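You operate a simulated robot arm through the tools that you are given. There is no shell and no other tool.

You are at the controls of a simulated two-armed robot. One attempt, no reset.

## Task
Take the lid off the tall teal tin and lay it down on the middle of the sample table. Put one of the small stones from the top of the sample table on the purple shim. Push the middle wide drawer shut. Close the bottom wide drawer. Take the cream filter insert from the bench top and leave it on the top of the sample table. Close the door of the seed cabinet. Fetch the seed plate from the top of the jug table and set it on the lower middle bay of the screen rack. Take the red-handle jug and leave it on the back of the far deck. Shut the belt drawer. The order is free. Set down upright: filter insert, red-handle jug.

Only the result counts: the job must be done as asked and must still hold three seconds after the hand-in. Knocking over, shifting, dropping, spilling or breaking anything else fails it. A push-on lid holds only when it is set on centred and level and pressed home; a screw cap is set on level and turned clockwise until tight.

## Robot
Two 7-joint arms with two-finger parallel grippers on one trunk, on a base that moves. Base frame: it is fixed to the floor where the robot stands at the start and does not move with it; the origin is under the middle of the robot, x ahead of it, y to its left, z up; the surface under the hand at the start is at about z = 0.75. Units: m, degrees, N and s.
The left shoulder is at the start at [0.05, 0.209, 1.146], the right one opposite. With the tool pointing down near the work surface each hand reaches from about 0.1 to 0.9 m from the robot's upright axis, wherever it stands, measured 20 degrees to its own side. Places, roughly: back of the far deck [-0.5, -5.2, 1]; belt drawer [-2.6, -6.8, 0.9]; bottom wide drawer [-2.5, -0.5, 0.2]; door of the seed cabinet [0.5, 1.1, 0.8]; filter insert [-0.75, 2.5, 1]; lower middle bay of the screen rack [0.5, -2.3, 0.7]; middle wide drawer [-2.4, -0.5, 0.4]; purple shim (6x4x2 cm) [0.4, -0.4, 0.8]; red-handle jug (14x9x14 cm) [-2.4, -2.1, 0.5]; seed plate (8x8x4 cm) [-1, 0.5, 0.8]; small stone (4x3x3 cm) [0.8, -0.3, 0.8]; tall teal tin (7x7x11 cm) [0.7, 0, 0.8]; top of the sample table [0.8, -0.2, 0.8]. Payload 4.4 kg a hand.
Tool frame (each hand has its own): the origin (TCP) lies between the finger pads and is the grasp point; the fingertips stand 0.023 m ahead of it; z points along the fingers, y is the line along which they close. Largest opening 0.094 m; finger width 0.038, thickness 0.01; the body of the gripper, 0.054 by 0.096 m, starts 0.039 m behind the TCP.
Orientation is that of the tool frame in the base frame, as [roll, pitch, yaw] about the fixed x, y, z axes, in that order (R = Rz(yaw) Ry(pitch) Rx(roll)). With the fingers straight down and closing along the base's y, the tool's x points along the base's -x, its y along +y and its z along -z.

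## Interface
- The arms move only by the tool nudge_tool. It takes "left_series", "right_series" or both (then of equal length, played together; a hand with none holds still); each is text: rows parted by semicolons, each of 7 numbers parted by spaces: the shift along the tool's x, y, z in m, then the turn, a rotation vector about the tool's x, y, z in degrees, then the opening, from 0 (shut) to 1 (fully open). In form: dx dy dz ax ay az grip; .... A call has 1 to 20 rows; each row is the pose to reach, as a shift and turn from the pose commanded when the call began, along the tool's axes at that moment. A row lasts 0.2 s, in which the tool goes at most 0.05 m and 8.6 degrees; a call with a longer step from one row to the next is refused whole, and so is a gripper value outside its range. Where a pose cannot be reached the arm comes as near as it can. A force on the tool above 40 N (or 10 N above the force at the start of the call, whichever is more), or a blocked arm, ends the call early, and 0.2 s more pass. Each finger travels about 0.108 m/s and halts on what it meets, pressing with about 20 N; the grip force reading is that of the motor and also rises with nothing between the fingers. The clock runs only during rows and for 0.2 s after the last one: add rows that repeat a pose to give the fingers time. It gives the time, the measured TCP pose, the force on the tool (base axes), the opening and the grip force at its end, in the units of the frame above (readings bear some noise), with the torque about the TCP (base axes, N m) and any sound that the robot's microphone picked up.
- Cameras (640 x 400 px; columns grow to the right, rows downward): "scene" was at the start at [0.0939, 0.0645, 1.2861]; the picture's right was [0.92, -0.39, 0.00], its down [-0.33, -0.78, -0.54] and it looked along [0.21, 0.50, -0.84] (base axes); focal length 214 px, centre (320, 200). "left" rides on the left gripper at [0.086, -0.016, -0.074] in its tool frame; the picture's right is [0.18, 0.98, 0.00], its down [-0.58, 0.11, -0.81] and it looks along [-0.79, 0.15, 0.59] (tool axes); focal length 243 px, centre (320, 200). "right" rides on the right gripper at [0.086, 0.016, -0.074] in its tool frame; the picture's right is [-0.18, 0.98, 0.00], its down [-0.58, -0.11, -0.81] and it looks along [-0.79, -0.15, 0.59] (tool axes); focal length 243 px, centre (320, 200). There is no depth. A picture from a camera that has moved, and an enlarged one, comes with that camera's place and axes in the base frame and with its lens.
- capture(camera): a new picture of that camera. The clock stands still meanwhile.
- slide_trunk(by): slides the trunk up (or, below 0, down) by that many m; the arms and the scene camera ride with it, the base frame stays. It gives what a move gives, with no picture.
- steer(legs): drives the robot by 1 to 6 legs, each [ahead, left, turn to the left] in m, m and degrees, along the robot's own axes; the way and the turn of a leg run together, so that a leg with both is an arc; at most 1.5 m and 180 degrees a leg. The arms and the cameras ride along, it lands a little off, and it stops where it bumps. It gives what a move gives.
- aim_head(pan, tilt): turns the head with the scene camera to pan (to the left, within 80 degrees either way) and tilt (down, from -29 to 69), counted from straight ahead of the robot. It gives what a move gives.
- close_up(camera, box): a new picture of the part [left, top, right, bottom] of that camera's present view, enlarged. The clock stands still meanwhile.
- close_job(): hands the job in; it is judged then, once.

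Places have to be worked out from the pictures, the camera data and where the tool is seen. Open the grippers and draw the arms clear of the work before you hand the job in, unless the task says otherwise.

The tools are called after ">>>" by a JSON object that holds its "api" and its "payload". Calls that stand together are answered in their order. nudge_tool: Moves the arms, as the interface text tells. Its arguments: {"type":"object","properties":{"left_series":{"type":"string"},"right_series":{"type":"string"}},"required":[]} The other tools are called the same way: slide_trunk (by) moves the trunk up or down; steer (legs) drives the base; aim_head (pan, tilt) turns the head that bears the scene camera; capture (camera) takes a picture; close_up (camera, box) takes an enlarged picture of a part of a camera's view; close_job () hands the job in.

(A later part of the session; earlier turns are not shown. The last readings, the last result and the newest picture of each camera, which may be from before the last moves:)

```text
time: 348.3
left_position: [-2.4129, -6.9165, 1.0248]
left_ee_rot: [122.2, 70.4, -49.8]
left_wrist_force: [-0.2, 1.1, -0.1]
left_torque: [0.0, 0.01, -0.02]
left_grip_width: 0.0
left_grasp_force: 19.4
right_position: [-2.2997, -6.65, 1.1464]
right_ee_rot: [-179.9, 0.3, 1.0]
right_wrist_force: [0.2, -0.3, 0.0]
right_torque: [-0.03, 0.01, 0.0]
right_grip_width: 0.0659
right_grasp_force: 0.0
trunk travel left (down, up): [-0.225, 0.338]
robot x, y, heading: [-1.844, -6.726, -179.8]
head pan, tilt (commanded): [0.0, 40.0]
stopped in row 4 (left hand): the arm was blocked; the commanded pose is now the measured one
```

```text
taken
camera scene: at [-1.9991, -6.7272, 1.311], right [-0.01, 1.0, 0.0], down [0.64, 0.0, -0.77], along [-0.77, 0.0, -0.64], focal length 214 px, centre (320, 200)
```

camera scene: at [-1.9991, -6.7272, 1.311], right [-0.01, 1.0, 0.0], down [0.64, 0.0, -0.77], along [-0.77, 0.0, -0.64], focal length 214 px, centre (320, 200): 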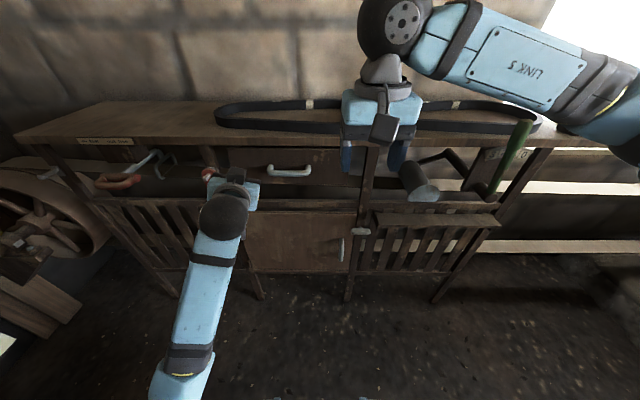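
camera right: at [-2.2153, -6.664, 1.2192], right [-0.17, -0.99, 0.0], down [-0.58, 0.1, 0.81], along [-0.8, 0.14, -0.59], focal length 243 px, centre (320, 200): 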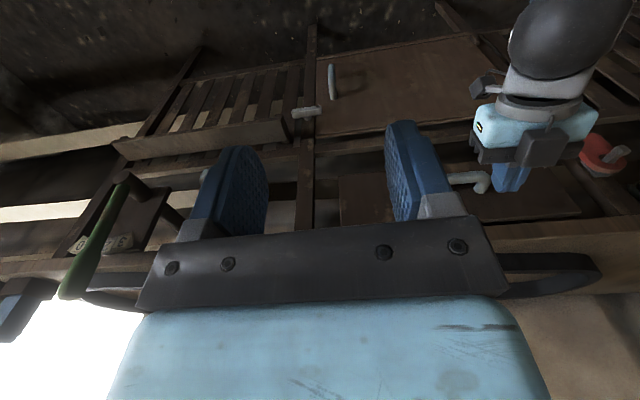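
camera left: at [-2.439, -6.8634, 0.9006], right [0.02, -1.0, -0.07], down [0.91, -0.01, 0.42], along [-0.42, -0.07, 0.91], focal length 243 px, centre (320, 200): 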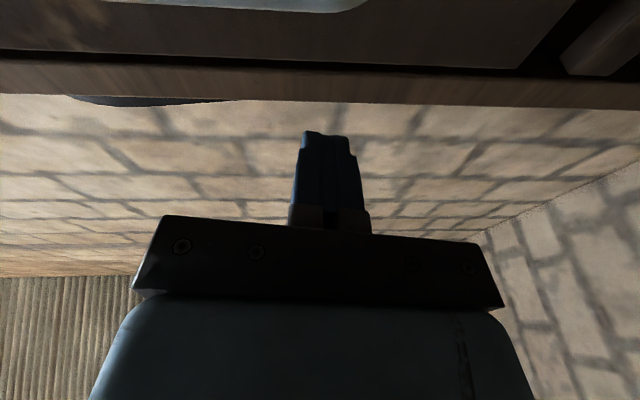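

The left arm's elbow seems to be in an awkward low configuration. I'll back the base away from the bench so the arm can be sorted out in free space.

>>> {"api": "steer", "payload": {"legs": [[-0.25, 0, 0]]}}

>>> {"api": "aim_head", "payload": {"pan": 20, "tilt": 55}}

>>> {"api": "capture", "payload": {"camera": "scene"}}

```text
time: 350.1
left_position: [-2.1618, -6.914, 1.0241]
left_ee_rot: [122.0, 70.5, -50.2]
left_wrist_force: [-0.8, -0.4, 0.2]
left_torque: [0.01, 0.0, 0.0]
left_grip_width: 0.0001
left_grasp_force: 19.7
right_position: [-2.0473, -6.6472, 1.1449]
right_ee_rot: [180.0, 0.2, 0.7]
right_wrist_force: [-0.2, 0.5, 0.2]
right_torque: [0.02, 0.03, 0.01]
right_grip_width: 0.0657
right_grasp_force: 0.0
trunk travel left (down, up): [-0.225, 0.338]
robot x, y, heading: [-1.594, -6.7249, -180.2]
head pan, tilt (commanded): [0.0, 40.0]
```

```text
time: 351.0
left_position: [-2.1636, -6.9141, 1.0235]
left_ee_rot: [122.0, 70.4, -50.2]
left_wrist_force: [0.5, 0.0, -0.2]
left_torque: [0.03, -0.01, 0.01]
left_grip_width: 0.0
left_grasp_force: 19.3
right_position: [-2.0472, -6.6476, 1.1458]
right_ee_rot: [-180.0, 0.1, 0.6]
right_wrist_force: [-0.1, -0.2, -0.2]
right_torque: [0.01, 0.03, 0.0]
right_grip_width: 0.0656
right_grasp_force: 0.0
trunk travel left (down, up): [-0.225, 0.338]
robot x, y, heading: [-1.596, -6.7235, -180.1]
head pan, tilt (commanded): [20.0, 55.0]
```

```text
taken
camera scene: at [-1.7305, -6.7502, 1.2891], right [-0.34, 0.94, 0.0], down [0.77, 0.28, -0.57], along [-0.54, -0.2, -0.82], focal length 214 px, centre (320, 200)
```

scene: 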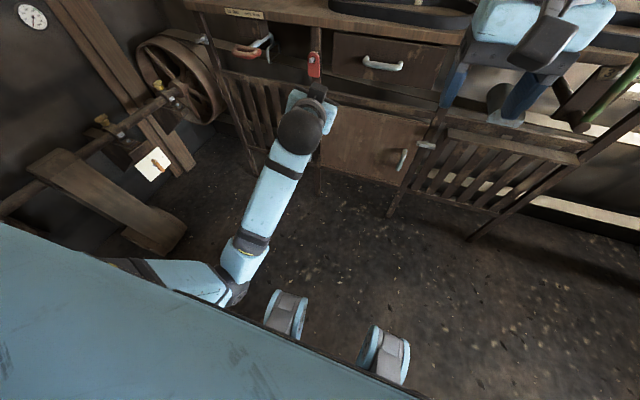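

The left elbow hangs low by the robot's own wheels. I'll raise the left hand and move it outward to free the elbow.

>>> {"api": "nudge_tool", "payload": {"left_series": "-0.0326 0.0304 -0.0039 0 0 0 0; -0.0651 0.0608 -0.0078 0 0 0 0; -0.0977 0.0913 -0.0117 0 0 0 0; -0.1302 0.1217 -0.0156 0 0 0 0; -0.1628 0.1521 -0.0195 0 0 0 0; -0.1628 0.1521 -0.0195 0 0 0 0"}}

>>> {"api": "capture", "payload": {"camera": "scene"}}

```text
time: 352.4
left_position: [-2.1615, -7.0086, 1.2261]
left_ee_rot: [122.0, 70.5, -50.0]
left_wrist_force: [0.4, -0.6, -0.2]
left_torque: [0.03, 0.02, 0.01]
left_grip_width: 0.0003
left_grasp_force: 19.9
right_position: [-2.048, -6.6475, 1.1452]
right_ee_rot: [-180.0, 0.2, 0.7]
right_wrist_force: [-0.5, 0.6, 0.6]
right_torque: [0.0, 0.0, -0.04]
right_grip_width: 0.0657
right_grasp_force: 0.0
trunk travel left (down, up): [-0.225, 0.338]
robot x, y, heading: [-1.5975, -6.7237, -180.0]
head pan, tilt (commanded): [20.0, 55.0]
```

```text
taken
camera scene: at [-1.7305, -6.7501, 1.2891], right [-0.34, 0.94, 0.0], down [0.77, 0.28, -0.57], along [-0.54, -0.2, -0.82], focal length 214 px, centre (320, 200)
```

scene: 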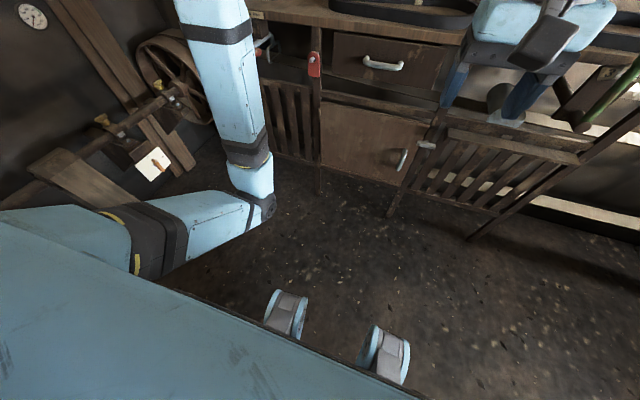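

The elbow is free again. I'll return the left hand to its compact pointing-down pose.

>>> {"api": "nudge_tool", "payload": {"left_series": "0.0086 0.0089 -0.0167 1.81 7.76 -0.6 0; 0.0172 0.0179 -0.0333 3.62 15.52 -1.2 0; 0.0259 0.0268 -0.05 5.43 23.28 -1.8 0; 0.0345 0.0357 -0.0666 7.24 31.04 -2.4 0; 0.0431 0.0447 -0.0833 9.05 38.8 -3 0; 0.0517 0.0536 -0.1 10.86 46.56 -3.6 0; 0.0603 0.0625 -0.1166 12.67 54.32 -4.2 0; 0.069 0.0714 -0.1333 14.48 62.08 -4.8 0; 0.0776 0.0804 -0.1499 16.29 69.84 -5.4 0; 0.0862 0.0893 -0.1666 18.1 77.6 -6 0; 0.0862 0.0893 -0.1666 18.1 77.6 -6 0"}}

>>> {"api": "aim_head", "payload": {"pan": 0, "tilt": 30}}

>>> {"api": "close_up", "payload": {"camera": "scene", "box": [160, 120, 480, 320]}}

```text
time: 354.8
left_position: [-1.9426, -7.2063, 1.2025]
left_ee_rot: [180.0, 0.0, -0.2]
left_wrist_force: [0.7, 0.0, -0.1]
left_torque: [0.03, 0.02, 0.0]
left_grip_width: 0.0
left_grasp_force: 20.1
left hand out of reach, approached as far as the arm can: row 3, 4, 5, 6, 7, 8, 9, 10, 11
right_position: [-2.0487, -6.648, 1.1441]
right_ee_rot: [-179.9, 0.1, 0.6]
right_wrist_force: [-1.0, -0.3, 0.2]
right_torque: [0.01, -0.03, 0.04]
right_grip_width: 0.0656
right_grasp_force: 0.0
trunk travel left (down, up): [-0.225, 0.338]
robot x, y, heading: [-1.598, -6.7255, -180.0]
head pan, tilt (commanded): [20.0, 55.0]
```

```text
time: 355.7
left_position: [-1.9439, -7.2073, 1.2008]
left_ee_rot: [179.9, 0.2, -0.3]
left_wrist_force: [-1.4, -0.9, 0.3]
left_torque: [0.01, 0.03, -0.02]
left_grip_width: 0.0002
left_grasp_force: 20.2
right_position: [-2.0482, -6.6476, 1.1448]
right_ee_rot: [180.0, 0.2, 0.7]
right_wrist_force: [0.2, -0.9, -0.3]
right_torque: [0.0, -0.01, 0.0]
right_grip_width: 0.0658
right_grasp_force: 0.1
trunk travel left (down, up): [-0.225, 0.338]
robot x, y, heading: [-1.5933, -6.7285, -179.7]
head pan, tilt (commanded): [0.0, 30.0]
```

```text
2.00 times, centred on (320, 220) of scene
camera zoom: at [-1.7532, -6.7257, 1.3251], right [0.0, 1.0, 0.0], down [0.5, 0.0, -0.87], along [-0.87, 0.0, -0.5], focal length 429 px, centre (320, 160)
```

zoom: 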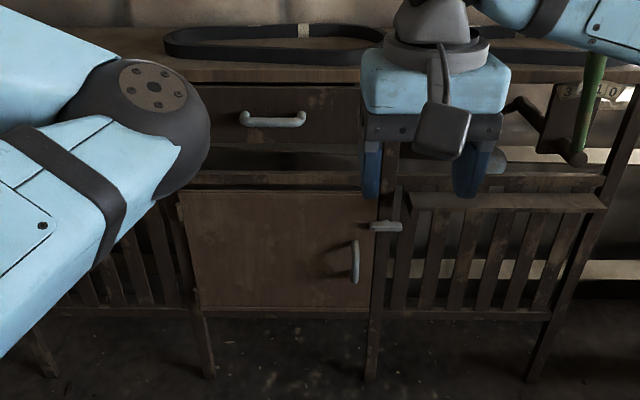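

The left hand is compact again. I'll drive north as before and check from there that the belt drawer is flush.

>>> {"api": "steer", "payload": {"legs": [[0.12, 0, 0], [0, -0.78, 0]]}}

>>> {"api": "aim_head", "payload": {"pan": 35, "tilt": 25}}

>>> {"api": "close_up", "payload": {"camera": "scene", "box": [120, 120, 420, 330]}}

```text
time: 363.9
left_position: [-2.0602, -6.4201, 1.2016]
left_ee_rot: [180.0, 0.0, 0.8]
left_wrist_force: [0.1, -0.2, 0.2]
left_torque: [0.01, 0.01, 0.02]
left_grip_width: 0.0
left_grasp_force: 19.8
right_position: [-2.1749, -5.8618, 1.1454]
right_ee_rot: [180.0, 0.2, 1.8]
right_wrist_force: [-0.4, -1.2, 0.1]
right_torque: [-0.02, 0.04, -0.03]
right_grip_width: 0.066
right_grasp_force: 0.0
trunk travel left (down, up): [-0.225, 0.338]
robot x, y, heading: [-1.7164, -5.9347, -178.8]
head pan, tilt (commanded): [0.0, 30.0]
```

```text
time: 364.9
left_position: [-2.0603, -6.4202, 1.2014]
left_ee_rot: [180.0, 0.1, 0.8]
left_wrist_force: [-0.4, 0.7, -0.2]
left_torque: [0.01, -0.05, -0.01]
left_grip_width: 0.0001
left_grasp_force: 20.0
right_position: [-2.1745, -5.8621, 1.1455]
right_ee_rot: [-180.0, 0.1, 1.8]
right_wrist_force: [-0.7, -0.6, 0.1]
right_torque: [-0.02, -0.01, -0.01]
right_grip_width: 0.0655
right_grasp_force: 0.0
trunk travel left (down, up): [-0.225, 0.338]
robot x, y, heading: [-1.7184, -5.9294, -178.6]
head pan, tilt (commanded): [35.0, 25.0]
```

```text
1.90 times, centred on (270, 225) of scene
camera zoom: at [-1.8618, -5.9871, 1.3331], right [-0.59, 0.81, 0.0], down [0.34, 0.25, -0.91], along [-0.73, -0.53, -0.42], focal length 408 px, centre (415, 152)
```

zoom: 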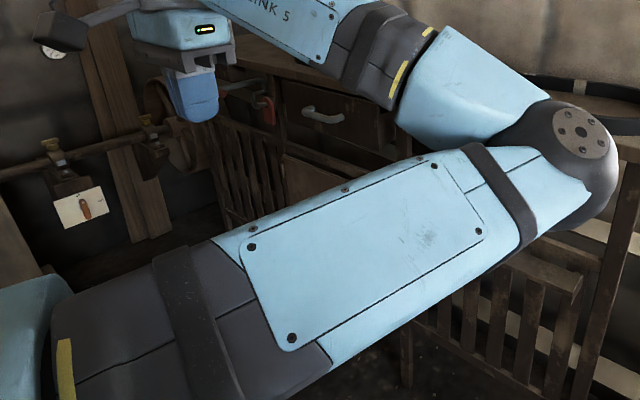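

From this angle the belt drawer sits flush in its frame. Now I head back north: turn to face north, shift east into the aisle centre, and drive up it.

>>> {"api": "steer", "payload": {"legs": [[0, 0, -91.4], [0, -0.38, 0]]}}

>>> {"api": "aim_head", "payload": {"pan": 20, "tilt": 35}}

>>> {"api": "capture", "payload": {"camera": "scene"}}

```text
time: 372.3
left_position: [-1.8336, -5.5805, 1.2026]
left_ee_rot: [179.8, 0.1, -89.7]
left_wrist_force: [0.0, 0.6, -0.1]
left_torque: [0.04, 0.03, 0.04]
left_grip_width: 0.0001
left_grasp_force: 19.2
right_position: [-1.2772, -5.4715, 1.1446]
right_ee_rot: [179.9, 0.1, -88.8]
right_wrist_force: [1.0, 0.0, 0.0]
right_torque: [-0.01, 0.02, 0.02]
right_grip_width: 0.0657
right_grasp_force: 0.1
trunk travel left (down, up): [-0.225, 0.338]
robot x, y, heading: [-1.3517, -5.9257, 90.5]
head pan, tilt (commanded): [35.0, 25.0]
stopped in leg 2: the robot was blocked; the commanded pose is now the measured one
```

```text
time: 373.1
left_position: [-1.8351, -5.5817, 1.201]
left_ee_rot: [180.0, 0.1, -89.7]
left_wrist_force: [0.4, -1.0, 1.1]
left_torque: [0.04, 0.0, -0.04]
left_grip_width: 0.0
left_grasp_force: 20.4
right_position: [-1.277, -5.4717, 1.1442]
right_ee_rot: [180.0, 0.1, -88.7]
right_wrist_force: [0.4, -0.1, -0.4]
right_torque: [-0.01, 0.03, 0.01]
right_grip_width: 0.0659
right_grasp_force: 0.0
trunk travel left (down, up): [-0.225, 0.338]
robot x, y, heading: [-1.3528, -5.9252, 90.3]
head pan, tilt (commanded): [20.0, 35.0]
```

```text
taken
camera scene: at [-1.3835, -5.7757, 1.3174], right [0.94, 0.35, 0.0], down [0.2, -0.54, -0.82], along [-0.29, 0.77, -0.57], focal length 214 px, centre (320, 200)
```

scene: 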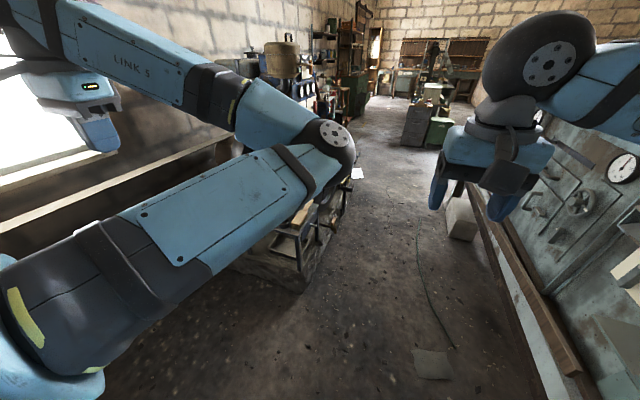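

Blocked again on the right side. I'll look down to the right to see what is there.

>>> {"api": "aim_head", "payload": {"pan": -60, "tilt": 60}}

>>> {"api": "capture", "payload": {"camera": "scene"}}

>>> {"api": "capture", "payload": {"camera": "right"}}

```text
time: 374.6
left_position: [-1.8363, -5.581, 1.2031]
left_ee_rot: [179.9, 0.1, -89.7]
left_wrist_force: [0.3, -0.7, 0.0]
left_torque: [-0.01, 0.0, -0.03]
left_grip_width: 0.0002
left_grasp_force: 19.6
right_position: [-1.2778, -5.4716, 1.1449]
right_ee_rot: [180.0, 0.1, -88.8]
right_wrist_force: [-0.1, -0.1, -0.5]
right_torque: [-0.03, -0.01, -0.01]
right_grip_width: 0.0658
right_grasp_force: 0.0
trunk travel left (down, up): [-0.225, 0.338]
robot x, y, heading: [-1.353, -5.9251, 90.4]
head pan, tilt (commanded): [-60.0, 60.0]
```

```text
taken
camera scene: at [-1.2951, -5.8241, 1.2831], right [0.51, -0.86, 0.0], down [-0.74, -0.44, -0.5], along [0.43, 0.26, -0.87], focal length 214 px, centre (320, 200)
```

scene: 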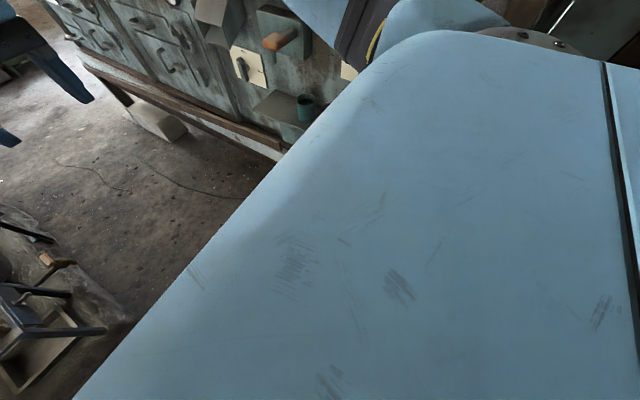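

```text
taken
camera right: at [-1.2933, -5.5579, 1.2195], right [-0.99, 0.16, 0.0], down [0.1, 0.58, 0.81], along [0.13, 0.8, -0.59], focal length 243 px, centre (320, 200)
```

right: 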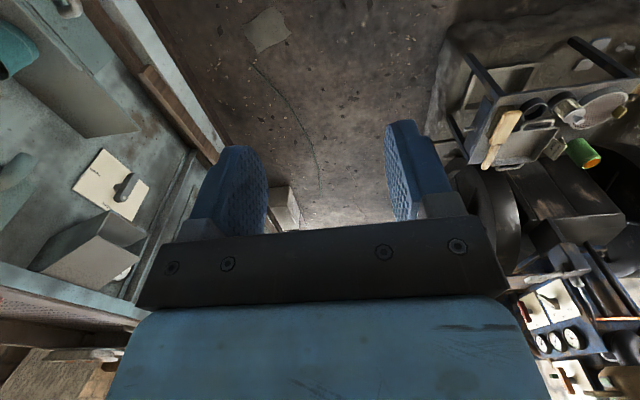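

The tool stool on the west side looks intact. Something low, maybe the bowl on the floor, is at my right. I'll move a little west, go north past it, and then look back.

>>> {"api": "steer", "payload": {"legs": [[0, 0.08, 0], [0.75, 0, 0]]}}

>>> {"api": "steer", "payload": {"legs": [[0, 0, -60]]}}

>>> {"api": "aim_head", "payload": {"pan": -75, "tilt": 40}}

>>> {"api": "capture", "payload": {"camera": "scene"}}

```text
time: 379.7
left_position: [-1.9422, -4.8363, 1.2014]
left_ee_rot: [180.0, 0.1, -88.3]
left_wrist_force: [-0.3, 0.4, -0.5]
left_torque: [-0.03, 0.01, 0.0]
left_grip_width: 0.0001
left_grasp_force: 20.1
right_position: [-1.3867, -4.7135, 1.1453]
right_ee_rot: [179.9, 0.1, -87.3]
right_wrist_force: [0.8, -0.2, 0.2]
right_torque: [0.01, -0.01, 0.0]
right_grip_width: 0.0659
right_grasp_force: 0.0
trunk travel left (down, up): [-0.225, 0.338]
robot x, y, heading: [-1.4512, -5.1639, 91.9]
head pan, tilt (commanded): [-60.0, 60.0]
```

```text
time: 382.8
left_position: [-1.3974, -4.5767, 1.2019]
left_ee_rot: [179.9, 0.1, -149.1]
left_wrist_force: [0.2, -0.6, 0.7]
left_torque: [-0.01, 0.0, -0.02]
left_grip_width: 0.0
left_grasp_force: 20.1
right_position: [-1.0203, -5.0014, 1.144]
right_ee_rot: [180.0, 0.1, -148.2]
right_wrist_force: [0.3, -0.3, -0.7]
right_torque: [0.04, -0.01, -0.01]
right_grip_width: 0.066
right_grasp_force: 0.1
trunk travel left (down, up): [-0.225, 0.338]
robot x, y, heading: [-1.445, -5.1671, 31.1]
head pan, tilt (commanded): [-60.0, 60.0]
```

```text
time: 383.6
left_position: [-1.3978, -4.5776, 1.202]
left_ee_rot: [-180.0, 0.1, -149.1]
left_wrist_force: [-0.2, -0.4, 0.6]
left_torque: [0.0, -0.01, -0.02]
left_grip_width: 0.0004
left_grasp_force: 19.6
right_position: [-1.0208, -5.0014, 1.1451]
right_ee_rot: [-179.9, 0.1, -148.2]
right_wrist_force: [-0.1, 0.6, -0.3]
right_torque: [0.0, 0.0, -0.01]
right_grip_width: 0.0657
right_grasp_force: 0.1
trunk travel left (down, up): [-0.225, 0.338]
robot x, y, heading: [-1.4463, -5.1676, 31.3]
head pan, tilt (commanded): [-75.0, 40.0]
```

```text
taken
camera scene: at [-1.3301, -5.1929, 1.3097], right [-0.69, -0.72, 0.0], down [-0.46, 0.45, -0.77], along [0.55, -0.53, -0.64], focal length 214 px, centre (320, 200)
```

scene: 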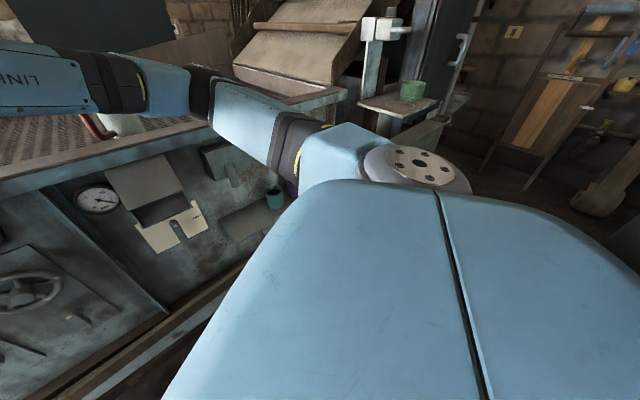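

The shoulder blocks the view. I'll turn further right so the bowl area is in front of me.

>>> {"api": "steer", "payload": {"legs": [[0, 0, -65]]}}

>>> {"api": "aim_head", "payload": {"pan": -10, "tilt": 50}}

>>> {"api": "capture", "payload": {"camera": "scene"}}

```text
time: 386.8
left_position: [-0.8902, -4.9648, 1.2015]
left_ee_rot: [-179.9, 0.1, 145.8]
left_wrist_force: [0.0, -0.7, -0.6]
left_torque: [-0.01, 0.01, 0.02]
left_grip_width: 0.0
left_grasp_force: 20.1
right_position: [-1.1163, -5.4882, 1.1445]
right_ee_rot: [-180.0, 0.1, 146.8]
right_wrist_force: [-0.9, -0.3, 0.1]
right_torque: [0.04, 0.0, 0.0]
right_grip_width: 0.0659
right_grasp_force: 0.0
trunk travel left (down, up): [-0.225, 0.338]
robot x, y, heading: [-1.4517, -5.1696, -34.0]
head pan, tilt (commanded): [-75.0, 40.0]
```

```text
time: 388.2
left_position: [-0.8902, -4.9666, 1.2026]
left_ee_rot: [179.9, 0.1, 145.9]
left_wrist_force: [0.1, 0.0, 0.0]
left_torque: [0.04, 0.01, 0.0]
left_grip_width: 0.0
left_grasp_force: 20.0
right_position: [-1.1168, -5.4886, 1.1451]
right_ee_rot: [-179.9, 0.1, 146.8]
right_wrist_force: [0.3, 0.4, 0.4]
right_torque: [-0.01, 0.03, 0.0]
right_grip_width: 0.0658
right_grasp_force: 0.0
trunk travel left (down, up): [-0.225, 0.338]
robot x, y, heading: [-1.4528, -5.1706, -33.8]
head pan, tilt (commanded): [-10.0, 50.0]
```

```text
taken
camera scene: at [-1.3377, -5.26, 1.2956], right [-0.69, -0.72, 0.0], down [-0.55, 0.53, -0.64], along [0.46, -0.45, -0.77], focal length 214 px, centre (320, 200)
```

scene: 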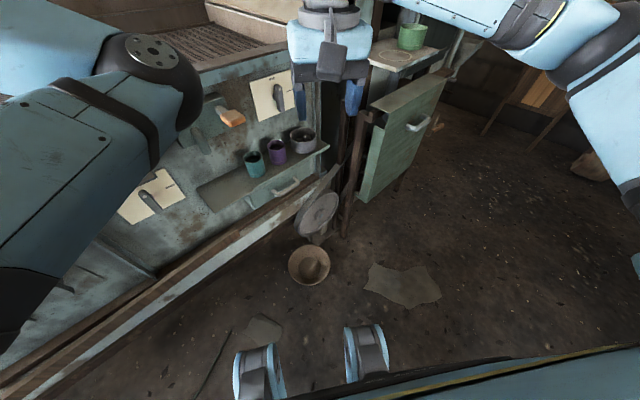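

The bowl, sheet and green panel are where they were, so the bumps disturbed nothing visible. I'll turn north and drive up the aisle.

>>> {"api": "steer", "payload": {"legs": [[0, 0, 123.8], [0, -0.13, 0], [1.3, 0, 0]]}}

>>> {"api": "aim_head", "payload": {"pan": 0, "tilt": 30}}

>>> {"api": "capture", "payload": {"camera": "scene"}}

```text
time: 401.3
left_position: [-1.7501, -3.4861, 1.2013]
left_ee_rot: [180.0, 0.1, -92.0]
left_wrist_force: [0.0, -0.8, -0.9]
left_torque: [0.03, 0.01, -0.02]
left_grip_width: 0.0
left_grasp_force: 20.3
right_position: [-1.1898, -3.4001, 1.1457]
right_ee_rot: [180.0, 0.1, -91.1]
right_wrist_force: [-0.3, -0.5, -0.2]
right_torque: [0.01, 0.0, -0.02]
right_grip_width: 0.0661
right_grasp_force: 0.0
trunk travel left (down, up): [-0.225, 0.338]
robot x, y, heading: [-1.2787, -3.8527, 88.2]
head pan, tilt (commanded): [-10.0, 50.0]
```

```text
time: 402.1
left_position: [-1.7514, -3.4862, 1.2022]
left_ee_rot: [179.9, 0.2, -92.0]
left_wrist_force: [0.5, -0.2, 0.2]
left_torque: [0.01, 0.0, -0.02]
left_grip_width: 0.0
left_grasp_force: 19.5
right_position: [-1.1903, -3.4003, 1.1456]
right_ee_rot: [-180.0, 0.3, -91.1]
right_wrist_force: [-1.5, -0.4, 0.2]
right_torque: [-0.04, 0.0, 0.0]
right_grip_width: 0.0657
right_grasp_force: 0.1
trunk travel left (down, up): [-0.225, 0.338]
robot x, y, heading: [-1.2801, -3.85, 88.3]
head pan, tilt (commanded): [0.0, 30.0]
```

```text
taken
camera scene: at [-1.2769, -3.6924, 1.3251], right [1.0, -0.03, 0.0], down [-0.02, -0.5, -0.87], along [0.03, 0.87, -0.5], focal length 214 px, centre (320, 200)
```

scene: 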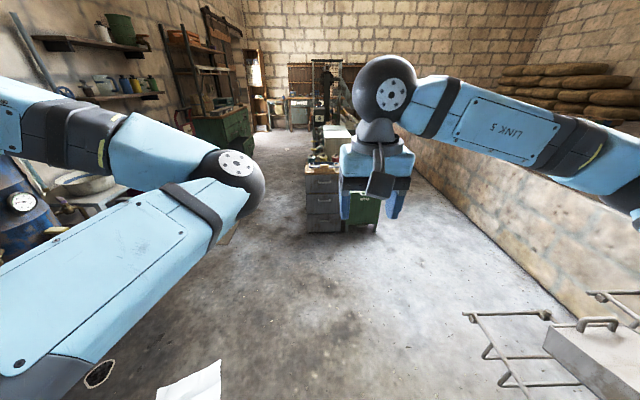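

The aisle ahead is clear; the box island's south-west corner is near (-1.38, -1.99). I'll go north, shift west to x about -1.82, and continue towards the green drawer cabinet.

>>> {"api": "steer", "payload": {"legs": [[0, 0, 1.7], [1.1, 0, 0], [0, 0.54, 0]]}}

>>> {"api": "aim_head", "payload": {"pan": 10, "tilt": 30}}

>>> {"api": "capture", "payload": {"camera": "scene"}}

```text
time: 412.8
left_position: [-2.3216, -2.4472, 1.2015]
left_ee_rot: [180.0, 0.0, -89.4]
left_wrist_force: [-0.5, 0.4, 0.5]
left_torque: [0.0, 0.0, 0.04]
left_grip_width: 0.0
left_grasp_force: 20.1
right_position: [-1.7643, -2.3343, 1.1445]
right_ee_rot: [180.0, 0.2, -88.4]
right_wrist_force: [-0.5, -0.6, -0.1]
right_torque: [-0.03, 0.01, 0.04]
right_grip_width: 0.0659
right_grasp_force: 0.1
trunk travel left (down, up): [-0.225, 0.338]
robot x, y, heading: [-1.8349, -2.7889, 90.9]
head pan, tilt (commanded): [0.0, 30.0]
```

```text
time: 413.6
left_position: [-2.3218, -2.446, 1.2033]
left_ee_rot: [-179.9, 0.2, -89.4]
left_wrist_force: [0.5, -0.4, 0.1]
left_torque: [0.01, -0.01, 0.02]
left_grip_width: 0.0002
left_grasp_force: 20.4
right_position: [-1.7654, -2.3351, 1.1447]
right_ee_rot: [179.9, 0.2, -88.5]
right_wrist_force: [-0.3, -0.1, 0.3]
right_torque: [0.0, -0.01, 0.03]
right_grip_width: 0.0661
right_grasp_force: 0.1
trunk travel left (down, up): [-0.225, 0.338]
robot x, y, heading: [-1.8373, -2.7883, 91.1]
head pan, tilt (commanded): [10.0, 30.0]
```

```text
taken
camera scene: at [-1.8537, -2.6322, 1.3251], right [0.98, 0.19, 0.0], down [0.09, -0.49, -0.87], along [-0.16, 0.85, -0.5], focal length 214 px, centre (320, 200)
```

scene: 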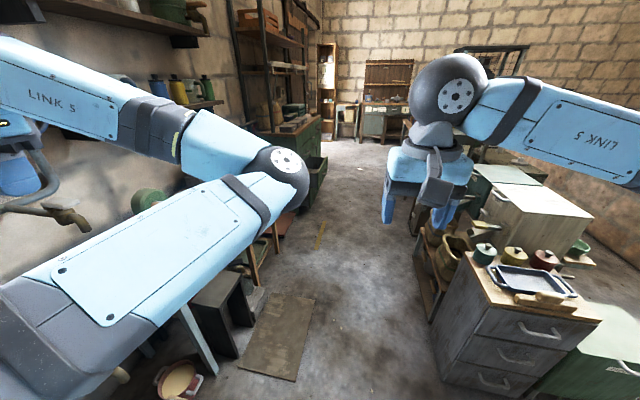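

The left hand is close to the wall fittings, so I'll bring it inward before driving on.

>>> {"api": "nudge_tool", "payload": {"left_series": "0 -0.03 -0.01 0 0 0 0; 0 -0.06 -0.02 0 0 0 0; 0 -0.09 -0.03 0 0 0 0; 0 -0.12 -0.04 0 0 0 0; 0 -0.15 -0.05 0 0 0 0; 0 -0.15 -0.05 0 0 0 0"}}

>>> {"api": "capture", "payload": {"camera": "scene"}}

```text
time: 414.9
left_position: [-2.2982, -2.5081, 1.2418]
left_ee_rot: [-180.0, 0.1, -89.4]
left_wrist_force: [-0.4, 0.0, -0.6]
left_torque: [0.0, 0.02, -0.02]
left_grip_width: 0.0002
left_grasp_force: 20.2
left hand out of reach, approached as far as the arm can: row 1, 2, 3, 4, 5, 6
right_position: [-1.7636, -2.3337, 1.1447]
right_ee_rot: [179.9, 0.2, -88.5]
right_wrist_force: [0.5, 0.0, -0.9]
right_torque: [-0.01, 0.01, -0.05]
right_grip_width: 0.0657
right_grasp_force: 0.1
trunk travel left (down, up): [-0.225, 0.338]
robot x, y, heading: [-1.834, -2.7866, 90.8]
head pan, tilt (commanded): [10.0, 30.0]
```

```text
taken
camera scene: at [-1.8538, -2.6322, 1.3251], right [0.98, 0.19, 0.0], down [0.09, -0.49, -0.87], along [-0.16, 0.85, -0.5], focal length 214 px, centre (320, 200)
```

scene: 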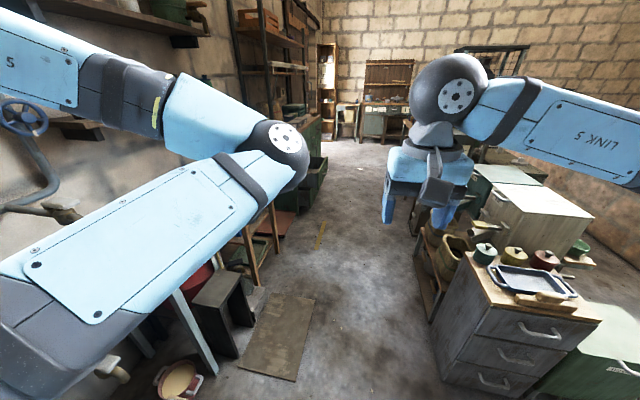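

The left arm is at a joint limit there, but its present pose is still clear of the furniture. I'll continue north carefully and then look at the drawer cabinet.

>>> {"api": "steer", "payload": {"legs": [[0, 0, -0.8], [1.2, 0, 0]]}}

>>> {"api": "aim_head", "payload": {"pan": 35, "tilt": 35}}

>>> {"api": "capture", "payload": {"camera": "scene"}}

>>> {"api": "aim_head", "payload": {"pan": -10, "tilt": 35}}

>>> {"api": "capture", "payload": {"camera": "scene"}}

```text
time: 421.2
left_position: [-2.2831, -1.3254, 1.243]
left_ee_rot: [-180.0, 0.0, -91.0]
left_wrist_force: [-0.8, 0.4, -0.2]
left_torque: [0.0, -0.02, 0.01]
left_grip_width: 0.0
left_grasp_force: 19.4
right_position: [-1.7452, -1.167, 1.1443]
right_ee_rot: [-180.0, 0.2, -90.2]
right_wrist_force: [-0.5, 0.4, 0.5]
right_torque: [-0.02, 0.01, 0.0]
right_grip_width: 0.0655
right_grasp_force: 0.1
trunk travel left (down, up): [-0.225, 0.338]
robot x, y, heading: [-1.8263, -1.6208, 89.3]
head pan, tilt (commanded): [10.0, 30.0]
```

```text
time: 422.1
left_position: [-2.283, -1.3261, 1.2422]
left_ee_rot: [180.0, 0.1, -91.0]
left_wrist_force: [0.0, 0.0, -0.4]
left_torque: [-0.01, -0.01, -0.01]
left_grip_width: 0.0002
left_grasp_force: 19.8
right_position: [-1.7444, -1.166, 1.1454]
right_ee_rot: [180.0, 0.2, -90.1]
right_wrist_force: [0.6, -1.0, 0.2]
right_torque: [0.01, 0.02, -0.01]
right_grip_width: 0.0658
right_grasp_force: 0.1
trunk travel left (down, up): [-0.225, 0.338]
robot x, y, heading: [-1.8279, -1.6206, 89.4]
head pan, tilt (commanded): [35.0, 35.0]
```

```text
taken
camera scene: at [-1.8784, -1.4779, 1.3174], right [0.83, 0.56, 0.0], down [0.32, -0.47, -0.82], along [-0.46, 0.68, -0.57], focal length 214 px, centre (320, 200)
```

scene: 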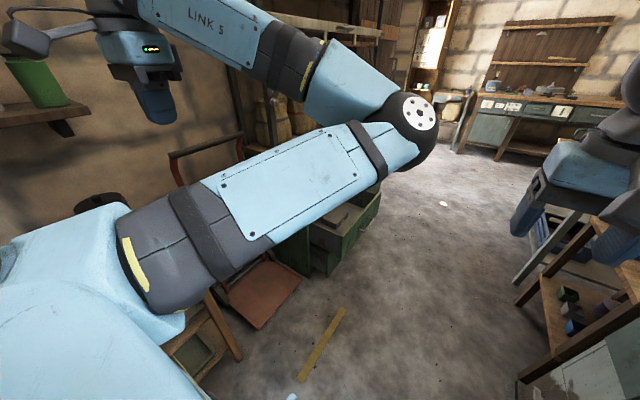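

```text
time: 423.2
left_position: [-2.2837, -1.3262, 1.2417]
left_ee_rot: [-180.0, 0.1, -91.0]
left_wrist_force: [-0.9, -0.7, 0.1]
left_torque: [-0.03, -0.02, -0.01]
left_grip_width: 0.0
left_grasp_force: 19.8
right_position: [-1.7462, -1.1659, 1.1453]
right_ee_rot: [-180.0, 0.2, -90.1]
right_wrist_force: [0.1, -0.8, -0.4]
right_torque: [0.03, -0.02, 0.02]
right_grip_width: 0.0659
right_grasp_force: 0.0
trunk travel left (down, up): [-0.225, 0.338]
robot x, y, heading: [-1.8304, -1.6187, 89.3]
head pan, tilt (commanded): [-10.0, 35.0]
```

```text
taken
camera scene: at [-1.8125, -1.4642, 1.3173], right [0.98, -0.18, 0.0], down [-0.11, -0.56, -0.82], along [0.15, 0.81, -0.57], focal length 214 px, centre (320, 200)
```

scene: 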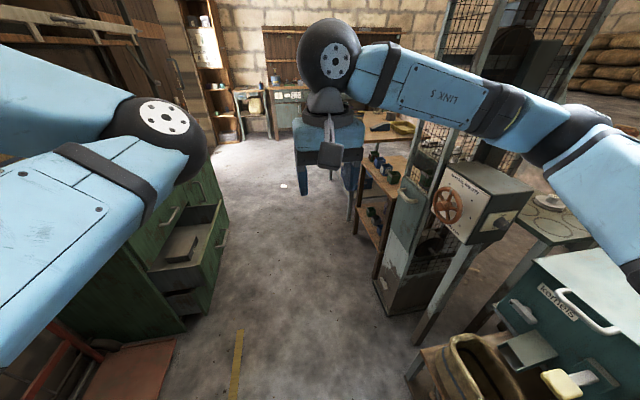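

The cabinet's middle and bottom drawers stand open on the left. I'll turn west here, then slide north in front of the cabinet.

>>> {"api": "steer", "payload": {"legs": [[0, 0, 90]]}}

>>> {"api": "aim_head", "payload": {"pan": -45, "tilt": 35}}

>>> {"api": "capture", "payload": {"camera": "scene"}}

```text
time: 427.6
left_position: [-2.1033, -2.0842, 1.2426]
left_ee_rot: [180.0, 0.2, 1.3]
left_wrist_force: [-0.3, 0.7, -0.4]
left_torque: [0.04, 0.0, 0.02]
left_grip_width: 0.0
left_grasp_force: 20.1
right_position: [-2.2846, -1.5534, 1.1446]
right_ee_rot: [180.0, 0.3, 2.2]
right_wrist_force: [-0.1, -0.2, -0.1]
right_torque: [-0.01, 0.0, 0.03]
right_grip_width: 0.0659
right_grasp_force: 0.0
trunk travel left (down, up): [-0.225, 0.338]
robot x, y, heading: [-1.8311, -1.62, -178.3]
head pan, tilt (commanded): [-10.0, 35.0]
```

```text
time: 428.6
left_position: [-2.1036, -2.0842, 1.2427]
left_ee_rot: [-179.9, 0.0, 1.3]
left_wrist_force: [0.1, 0.3, 1.1]
left_torque: [0.01, 0.0, 0.02]
left_grip_width: 0.0
left_grasp_force: 19.7
right_position: [-2.2843, -1.5528, 1.1446]
right_ee_rot: [-180.0, 0.3, 2.2]
right_wrist_force: [-0.4, -0.4, 0.7]
right_torque: [-0.01, 0.05, 0.0]
right_grip_width: 0.0658
right_grasp_force: 0.1
trunk travel left (down, up): [-0.225, 0.338]
robot x, y, heading: [-1.8333, -1.6194, -178.3]
head pan, tilt (commanded): [-45.0, 35.0]
```

```text
taken
camera scene: at [-1.961, -1.5595, 1.3173], right [0.69, 0.73, 0.0], down [0.42, -0.39, -0.82], along [-0.6, 0.56, -0.57], focal length 214 px, centre (320, 200)
```

scene: 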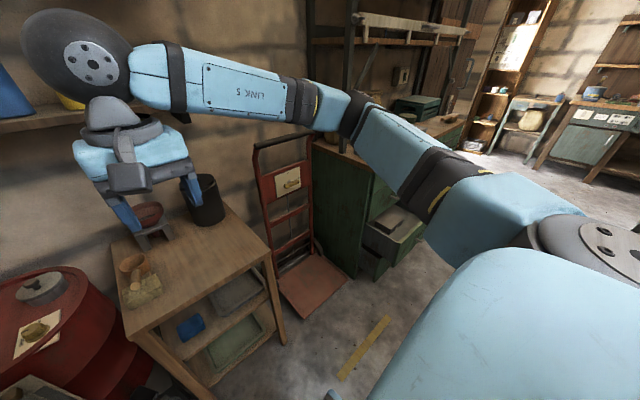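

I'll slide north in front of the cabinet, standing slightly further back, and look at the drawers.

>>> {"api": "steer", "payload": {"legs": [[-0.06, 0, -1.7], [0, -0.95, 0]]}}

>>> {"api": "aim_head", "payload": {"pan": 0, "tilt": 50}}

>>> {"api": "capture", "payload": {"camera": "scene"}}

>>> {"api": "capture", "payload": {"camera": "right"}}

```text
time: 437.9
left_position: [-2.0558, -1.1171, 1.243]
left_ee_rot: [-180.0, 0.1, -0.8]
left_wrist_force: [0.0, -0.2, 0.1]
left_torque: [0.01, 0.0, 0.0]
left_grip_width: 0.0
left_grasp_force: 19.8
right_position: [-2.2152, -0.5793, 1.1445]
right_ee_rot: [-180.0, 0.3, 0.1]
right_wrist_force: [-0.1, 0.5, -0.7]
right_torque: [0.03, 0.01, 0.01]
right_grip_width: 0.0657
right_grasp_force: 0.0
trunk travel left (down, up): [-0.225, 0.338]
robot x, y, heading: [-1.7649, -0.6616, 179.4]
head pan, tilt (commanded): [-45.0, 35.0]
```

```text
time: 439.0
left_position: [-2.055, -1.1179, 1.2427]
left_ee_rot: [180.0, 0.1, -0.9]
left_wrist_force: [0.5, -0.3, 0.0]
left_torque: [0.0, 0.0, -0.02]
left_grip_width: 0.0
left_grasp_force: 20.0
right_position: [-2.2165, -0.5801, 1.1453]
right_ee_rot: [-179.9, 0.2, 0.1]
right_wrist_force: [0.3, 0.2, -0.4]
right_torque: [-0.02, 0.0, -0.01]
right_grip_width: 0.0658
right_grasp_force: 0.0
trunk travel left (down, up): [-0.225, 0.338]
robot x, y, heading: [-1.7654, -0.6628, 179.4]
head pan, tilt (commanded): [0.0, 50.0]
```

```text
taken
camera scene: at [-1.9079, -0.6603, 1.2956], right [0.01, 1.0, 0.0], down [0.77, -0.01, -0.64], along [-0.64, 0.01, -0.77], focal length 214 px, centre (320, 200)
```

scene: 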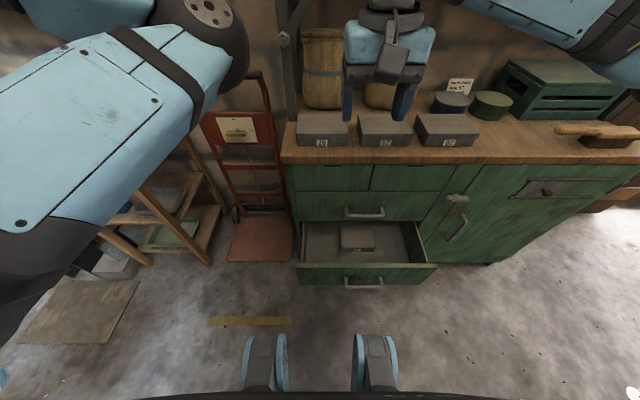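

```text
taken
camera right: at [-2.1301, -0.5945, 1.2195], right [-0.18, -0.98, 0.0], down [-0.58, 0.11, 0.81], along [-0.79, 0.15, -0.59], focal length 243 px, centre (320, 200)
```

right: 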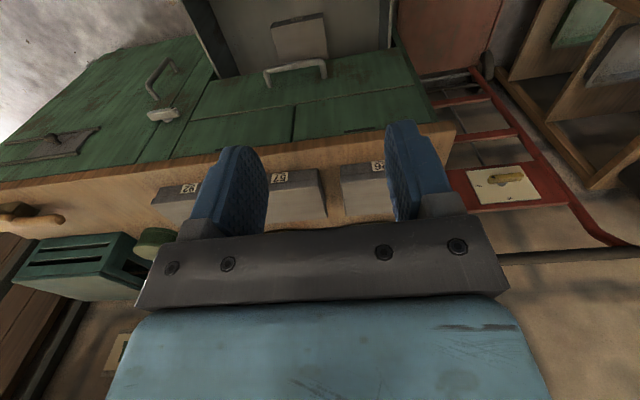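

I'll zoom in on the drawers to see which are open and how far.

>>> {"api": "close_up", "payload": {"camera": "scene", "box": [270, 140, 490, 310]}}

>>> {"api": "aim_head", "payload": {"pan": -35, "tilt": 60}}

>>> {"api": "capture", "payload": {"camera": "scene"}}

```text
2.35 times, centred on (380, 225) of scene
camera zoom: at [-1.9079, -0.6603, 1.2956], right [0.01, 1.0, 0.0], down [0.77, -0.01, -0.64], along [-0.64, 0.01, -0.77], focal length 505 px, centre (179, 141)
```

zoom: 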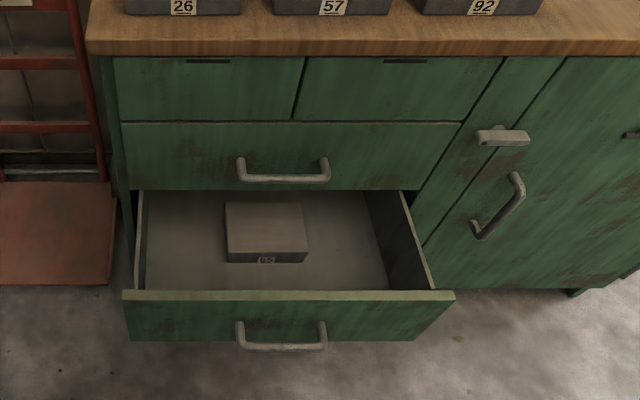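

```text
time: 440.0
left_position: [-2.0544, -1.1176, 1.2434]
left_ee_rot: [180.0, 0.0, -0.9]
left_wrist_force: [0.7, -0.3, 0.3]
left_torque: [0.0, 0.02, -0.03]
left_grip_width: 0.0
left_grasp_force: 20.2
right_position: [-2.2149, -0.5799, 1.1445]
right_ee_rot: [180.0, 0.1, 0.2]
right_wrist_force: [-0.9, 0.3, 0.0]
right_torque: [0.0, -0.01, 0.01]
right_grip_width: 0.066
right_grasp_force: 0.0
trunk travel left (down, up): [-0.225, 0.338]
robot x, y, heading: [-1.7619, -0.664, 179.4]
head pan, tilt (commanded): [-35.0, 60.0]
```

```text
taken
camera scene: at [-1.8852, -0.6224, 1.2831], right [0.58, 0.81, 0.0], down [0.7, -0.5, -0.5], along [-0.41, 0.29, -0.87], focal length 214 px, centre (320, 200)
```

scene: 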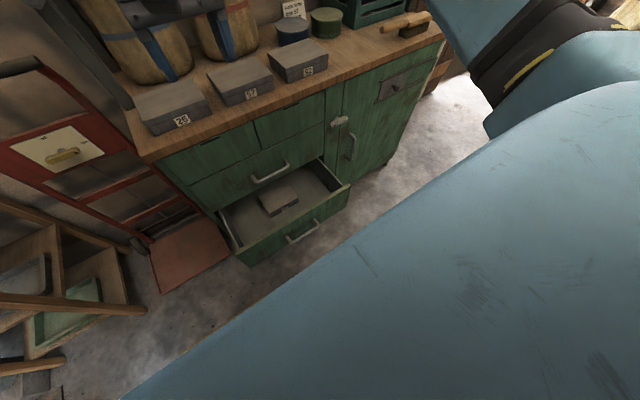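

The middle wide drawer stands about 15 cm out, with its front at x about -2.26 and z 0.28 to 0.48; the bottom one is hidden beneath. I'll lower the trunk and bring the closed right hand, pitched 45°, in front of it.

>>> {"api": "slide_trunk", "payload": {"by": -0.2}}

>>> {"api": "nudge_tool", "payload": {"right_series": "0.0106 -0.0122 0.0383 0 -5 0 0; 0.0211 -0.0244 0.0767 0 -10 0 0; 0.0317 -0.0367 0.115 0 -15 0 0; 0.0422 -0.0489 0.1533 0 -20 0 0; 0.0528 -0.0611 0.1917 0 -25 0 0; 0.0633 -0.0733 0.23 0 -30 0 0; 0.0739 -0.0856 0.2683 0 -35 0 0; 0.0844 -0.0978 0.3067 0 -40 0 0; 0.095 -0.11 0.345 0 -45 0 0; 0.095 -0.11 0.345 0 -45 0 0"}}

>>> {"api": "capture", "payload": {"camera": "right"}}

>>> {"api": "aim_head", "payload": {"pan": 0, "tilt": 55}}

>>> {"api": "capture", "payload": {"camera": "scene"}}

```text
time: 442.1
left_position: [-2.0537, -1.1172, 1.0439]
left_ee_rot: [-180.0, 0.2, -0.8]
left_wrist_force: [-0.8, 0.1, 0.5]
left_torque: [-0.01, 0.02, -0.01]
left_grip_width: 0.0001
left_grasp_force: 20.2
right_position: [-2.2151, -0.5797, 0.9455]
right_ee_rot: [179.9, 0.2, 0.0]
right_wrist_force: [0.4, -0.3, -0.7]
right_torque: [0.0, 0.02, 0.01]
right_grip_width: 0.0658
right_grasp_force: 0.0
trunk travel left (down, up): [-0.025, 0.538]
robot x, y, heading: [-1.7637, -0.6597, 179.4]
head pan, tilt (commanded): [-35.0, 60.0]
```

```text
time: 444.1
left_position: [-2.0534, -1.1174, 1.0428]
left_ee_rot: [180.0, 0.2, -0.9]
left_wrist_force: [-0.8, 1.8, -0.5]
left_torque: [-0.07, 0.0, 0.02]
left_grip_width: 0.0
left_grasp_force: 20.3
right_position: [-2.1167, -0.5329, 0.6455]
right_ee_rot: [164.9, 38.6, -10.4]
right_wrist_force: [-10.6, -2.5, 87.9]
right_torque: [-1.41, -11.81, -0.29]
right_grip_width: 0.0
right_grasp_force: 19.6
right hand out of reach, approached as far as the arm can: row 9
trunk travel left (down, up): [-0.025, 0.538]
robot x, y, heading: [-1.7645, -0.6623, 179.5]
head pan, tilt (commanded): [-35.0, 60.0]
stopped in row 9 (right hand): the force on the tool passed its limit at 319 N (the readings are from after the stop); the commanded pose is now the measured one
```

```text
taken
camera right: at [-2.004, -0.5501, 0.6507], right [-0.16, -0.94, 0.32], down [0.07, 0.31, 0.95], along [-0.99, 0.17, 0.02], focal length 243 px, centre (320, 200)
```

right: 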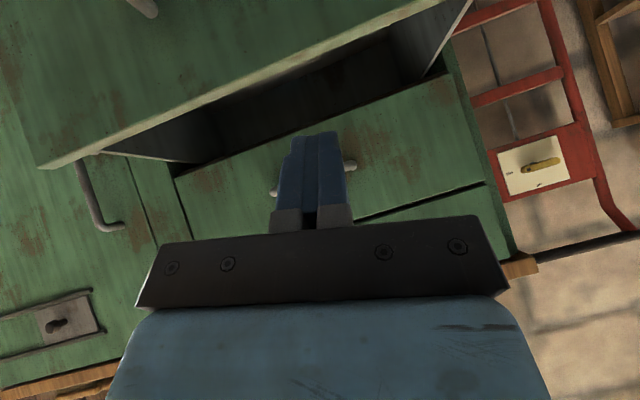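

```text
time: 445.1
left_position: [-2.0509, -1.119, 1.0443]
left_ee_rot: [-180.0, 0.4, -0.8]
left_wrist_force: [-0.2, -0.5, -0.2]
left_torque: [0.03, 0.0, 0.03]
left_grip_width: 0.0002
left_grasp_force: 20.0
right_position: [-2.1164, -0.5345, 0.646]
right_ee_rot: [165.3, 38.9, -10.1]
right_wrist_force: [-22.0, 12.9, 134.1]
right_torque: [-1.99, -18.0, 1.35]
right_grip_width: 0.0001
right_grasp_force: 20.2
trunk travel left (down, up): [-0.025, 0.538]
robot x, y, heading: [-1.765, -0.658, 179.3]
head pan, tilt (commanded): [0.0, 55.0]
```

```text
taken
camera scene: at [-1.9002, -0.6618, 1.0901], right [0.01, 1.0, 0.0], down [0.82, -0.01, -0.58], along [-0.58, 0.01, -0.82], focal length 214 px, centre (320, 200)
```

scene: 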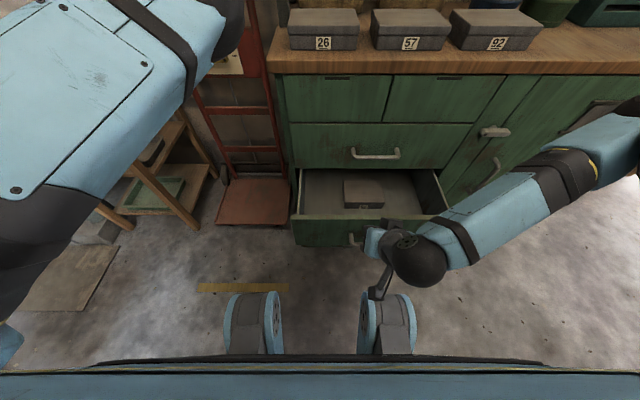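

The right hand's camera pressed against the robot's own front wheel housing, so I must stay further ahead at low heights. I'll lift the hand up and away first.

>>> {"api": "nudge_tool", "payload": {"right_series": "-0.0273 0.0049 -0.0078 0 0 0 0; -0.0547 0.0099 -0.0156 0 0 0 0; -0.082 0.0148 -0.0233 0 0 0 0; -0.1094 0.0198 -0.0311 0 0 0 0; -0.1367 0.0247 -0.0389 0 0 0 0; -0.1367 0.0247 -0.0389 0 0 0 0"}}

>>> {"api": "capture", "payload": {"camera": "scene"}}

```text
time: 446.5
left_position: [-2.0545, -1.1172, 1.042]
left_ee_rot: [179.8, 0.1, -0.9]
left_wrist_force: [0.9, -0.3, 0.1]
left_torque: [-0.04, -0.01, -0.02]
left_grip_width: 0.0
left_grasp_force: 20.3
right_position: [-2.1985, -0.5336, 0.7602]
right_ee_rot: [165.9, 38.4, -9.9]
right_wrist_force: [-1.0, 0.3, 0.0]
right_torque: [0.02, 0.02, -0.02]
right_grip_width: 0.0
right_grasp_force: 20.1
trunk travel left (down, up): [-0.025, 0.538]
robot x, y, heading: [-1.7651, -0.661, 179.4]
head pan, tilt (commanded): [0.0, 55.0]
```

```text
taken
camera scene: at [-1.9031, -0.6605, 1.0891], right [0.01, 1.0, 0.0], down [0.82, -0.01, -0.57], along [-0.57, 0.0, -0.82], focal length 214 px, centre (320, 200)
```

scene: 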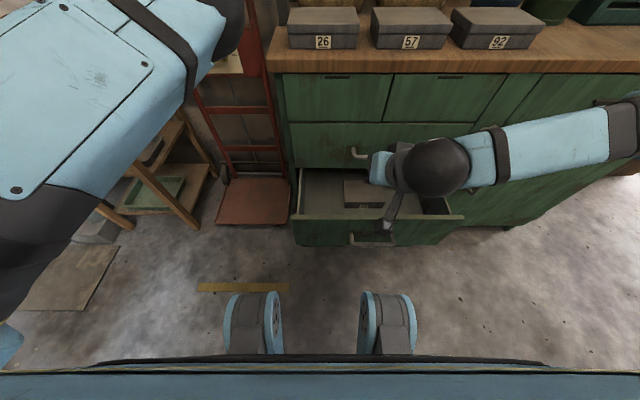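

The hand is free with no force. The drawer's front top edge triangulates to x -2.257, z 0.488. I'll back the base 6 cm for clearance, then bring the hand to a clean 45° pitch above and in front of the panel.

>>> {"api": "steer", "payload": {"legs": [[-0.06, 0, 0]]}}

>>> {"api": "nudge_tool", "payload": {"right_series": "0.0087 -0.0184 0.0304 1.5 -1.13 -1.63 0; 0.0173 -0.0367 0.0608 2.99 -2.25 -3.26 0; 0.026 -0.0551 0.0912 4.49 -3.38 -4.89 0; 0.0346 -0.0734 0.1216 5.98 -4.5 -6.52 0; 0.0433 -0.0918 0.152 7.48 -5.63 -8.15 0; 0.0433 -0.0918 0.152 7.48 -5.63 -8.15 0"}}

>>> {"api": "capture", "payload": {"camera": "right"}}

>>> {"api": "capture", "payload": {"camera": "scene"}}

```text
time: 447.5
left_position: [-1.9957, -1.1168, 1.0443]
left_ee_rot: [180.0, 0.2, -0.9]
left_wrist_force: [0.5, 0.0, -0.4]
left_torque: [-0.01, 0.0, -0.03]
left_grip_width: 0.0
left_grasp_force: 19.9
right_position: [-2.1385, -0.5319, 0.7606]
right_ee_rot: [165.7, 38.5, -10.0]
right_wrist_force: [0.9, 0.6, -1.1]
right_torque: [-0.02, 0.01, 0.0]
right_grip_width: 0.0002
right_grasp_force: 20.1
trunk travel left (down, up): [-0.025, 0.538]
robot x, y, heading: [-1.7075, -0.661, 179.4]
head pan, tilt (commanded): [0.0, 55.0]
```

```text
time: 448.9
left_position: [-1.9964, -1.1164, 1.0432]
left_ee_rot: [179.9, 0.2, -0.9]
left_wrist_force: [-0.7, 0.9, -0.5]
left_torque: [-0.01, -0.01, 0.02]
left_grip_width: 0.0
left_grasp_force: 20.2
right_position: [-2.2003, -0.4695, 0.6028]
right_ee_rot: [180.0, 45.0, -0.1]
right_wrist_force: [0.3, 0.1, 0.2]
right_torque: [-0.01, 0.0, 0.0]
right_grip_width: 0.0
right_grasp_force: 19.8
trunk travel left (down, up): [-0.025, 0.538]
robot x, y, heading: [-1.7037, -0.6641, 179.4]
head pan, tilt (commanded): [0.0, 55.0]
```

```text
taken
camera right: at [-2.0879, -0.4856, 0.5942], right [-0.13, -0.98, 0.13], down [0.16, 0.11, 0.98], along [-0.98, 0.15, 0.14], focal length 243 px, centre (320, 200)
```

right: 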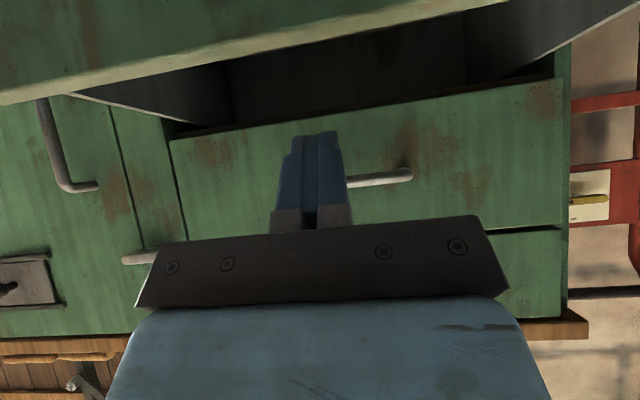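

```text
taken
camera scene: at [-1.8439, -0.66, 1.0891], right [0.01, 1.0, 0.0], down [0.82, -0.01, -0.57], along [-0.57, 0.01, -0.82], focal length 214 px, centre (320, 200)
```

scene: 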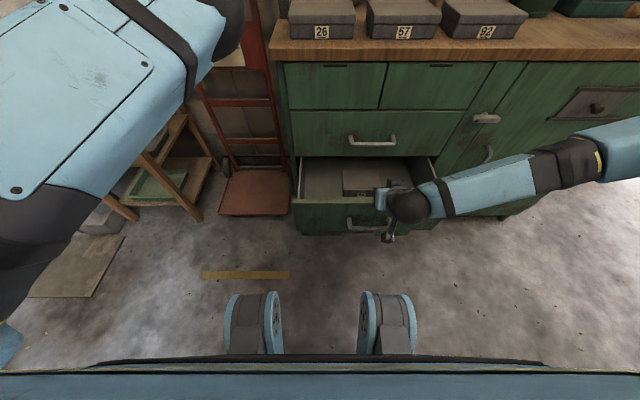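

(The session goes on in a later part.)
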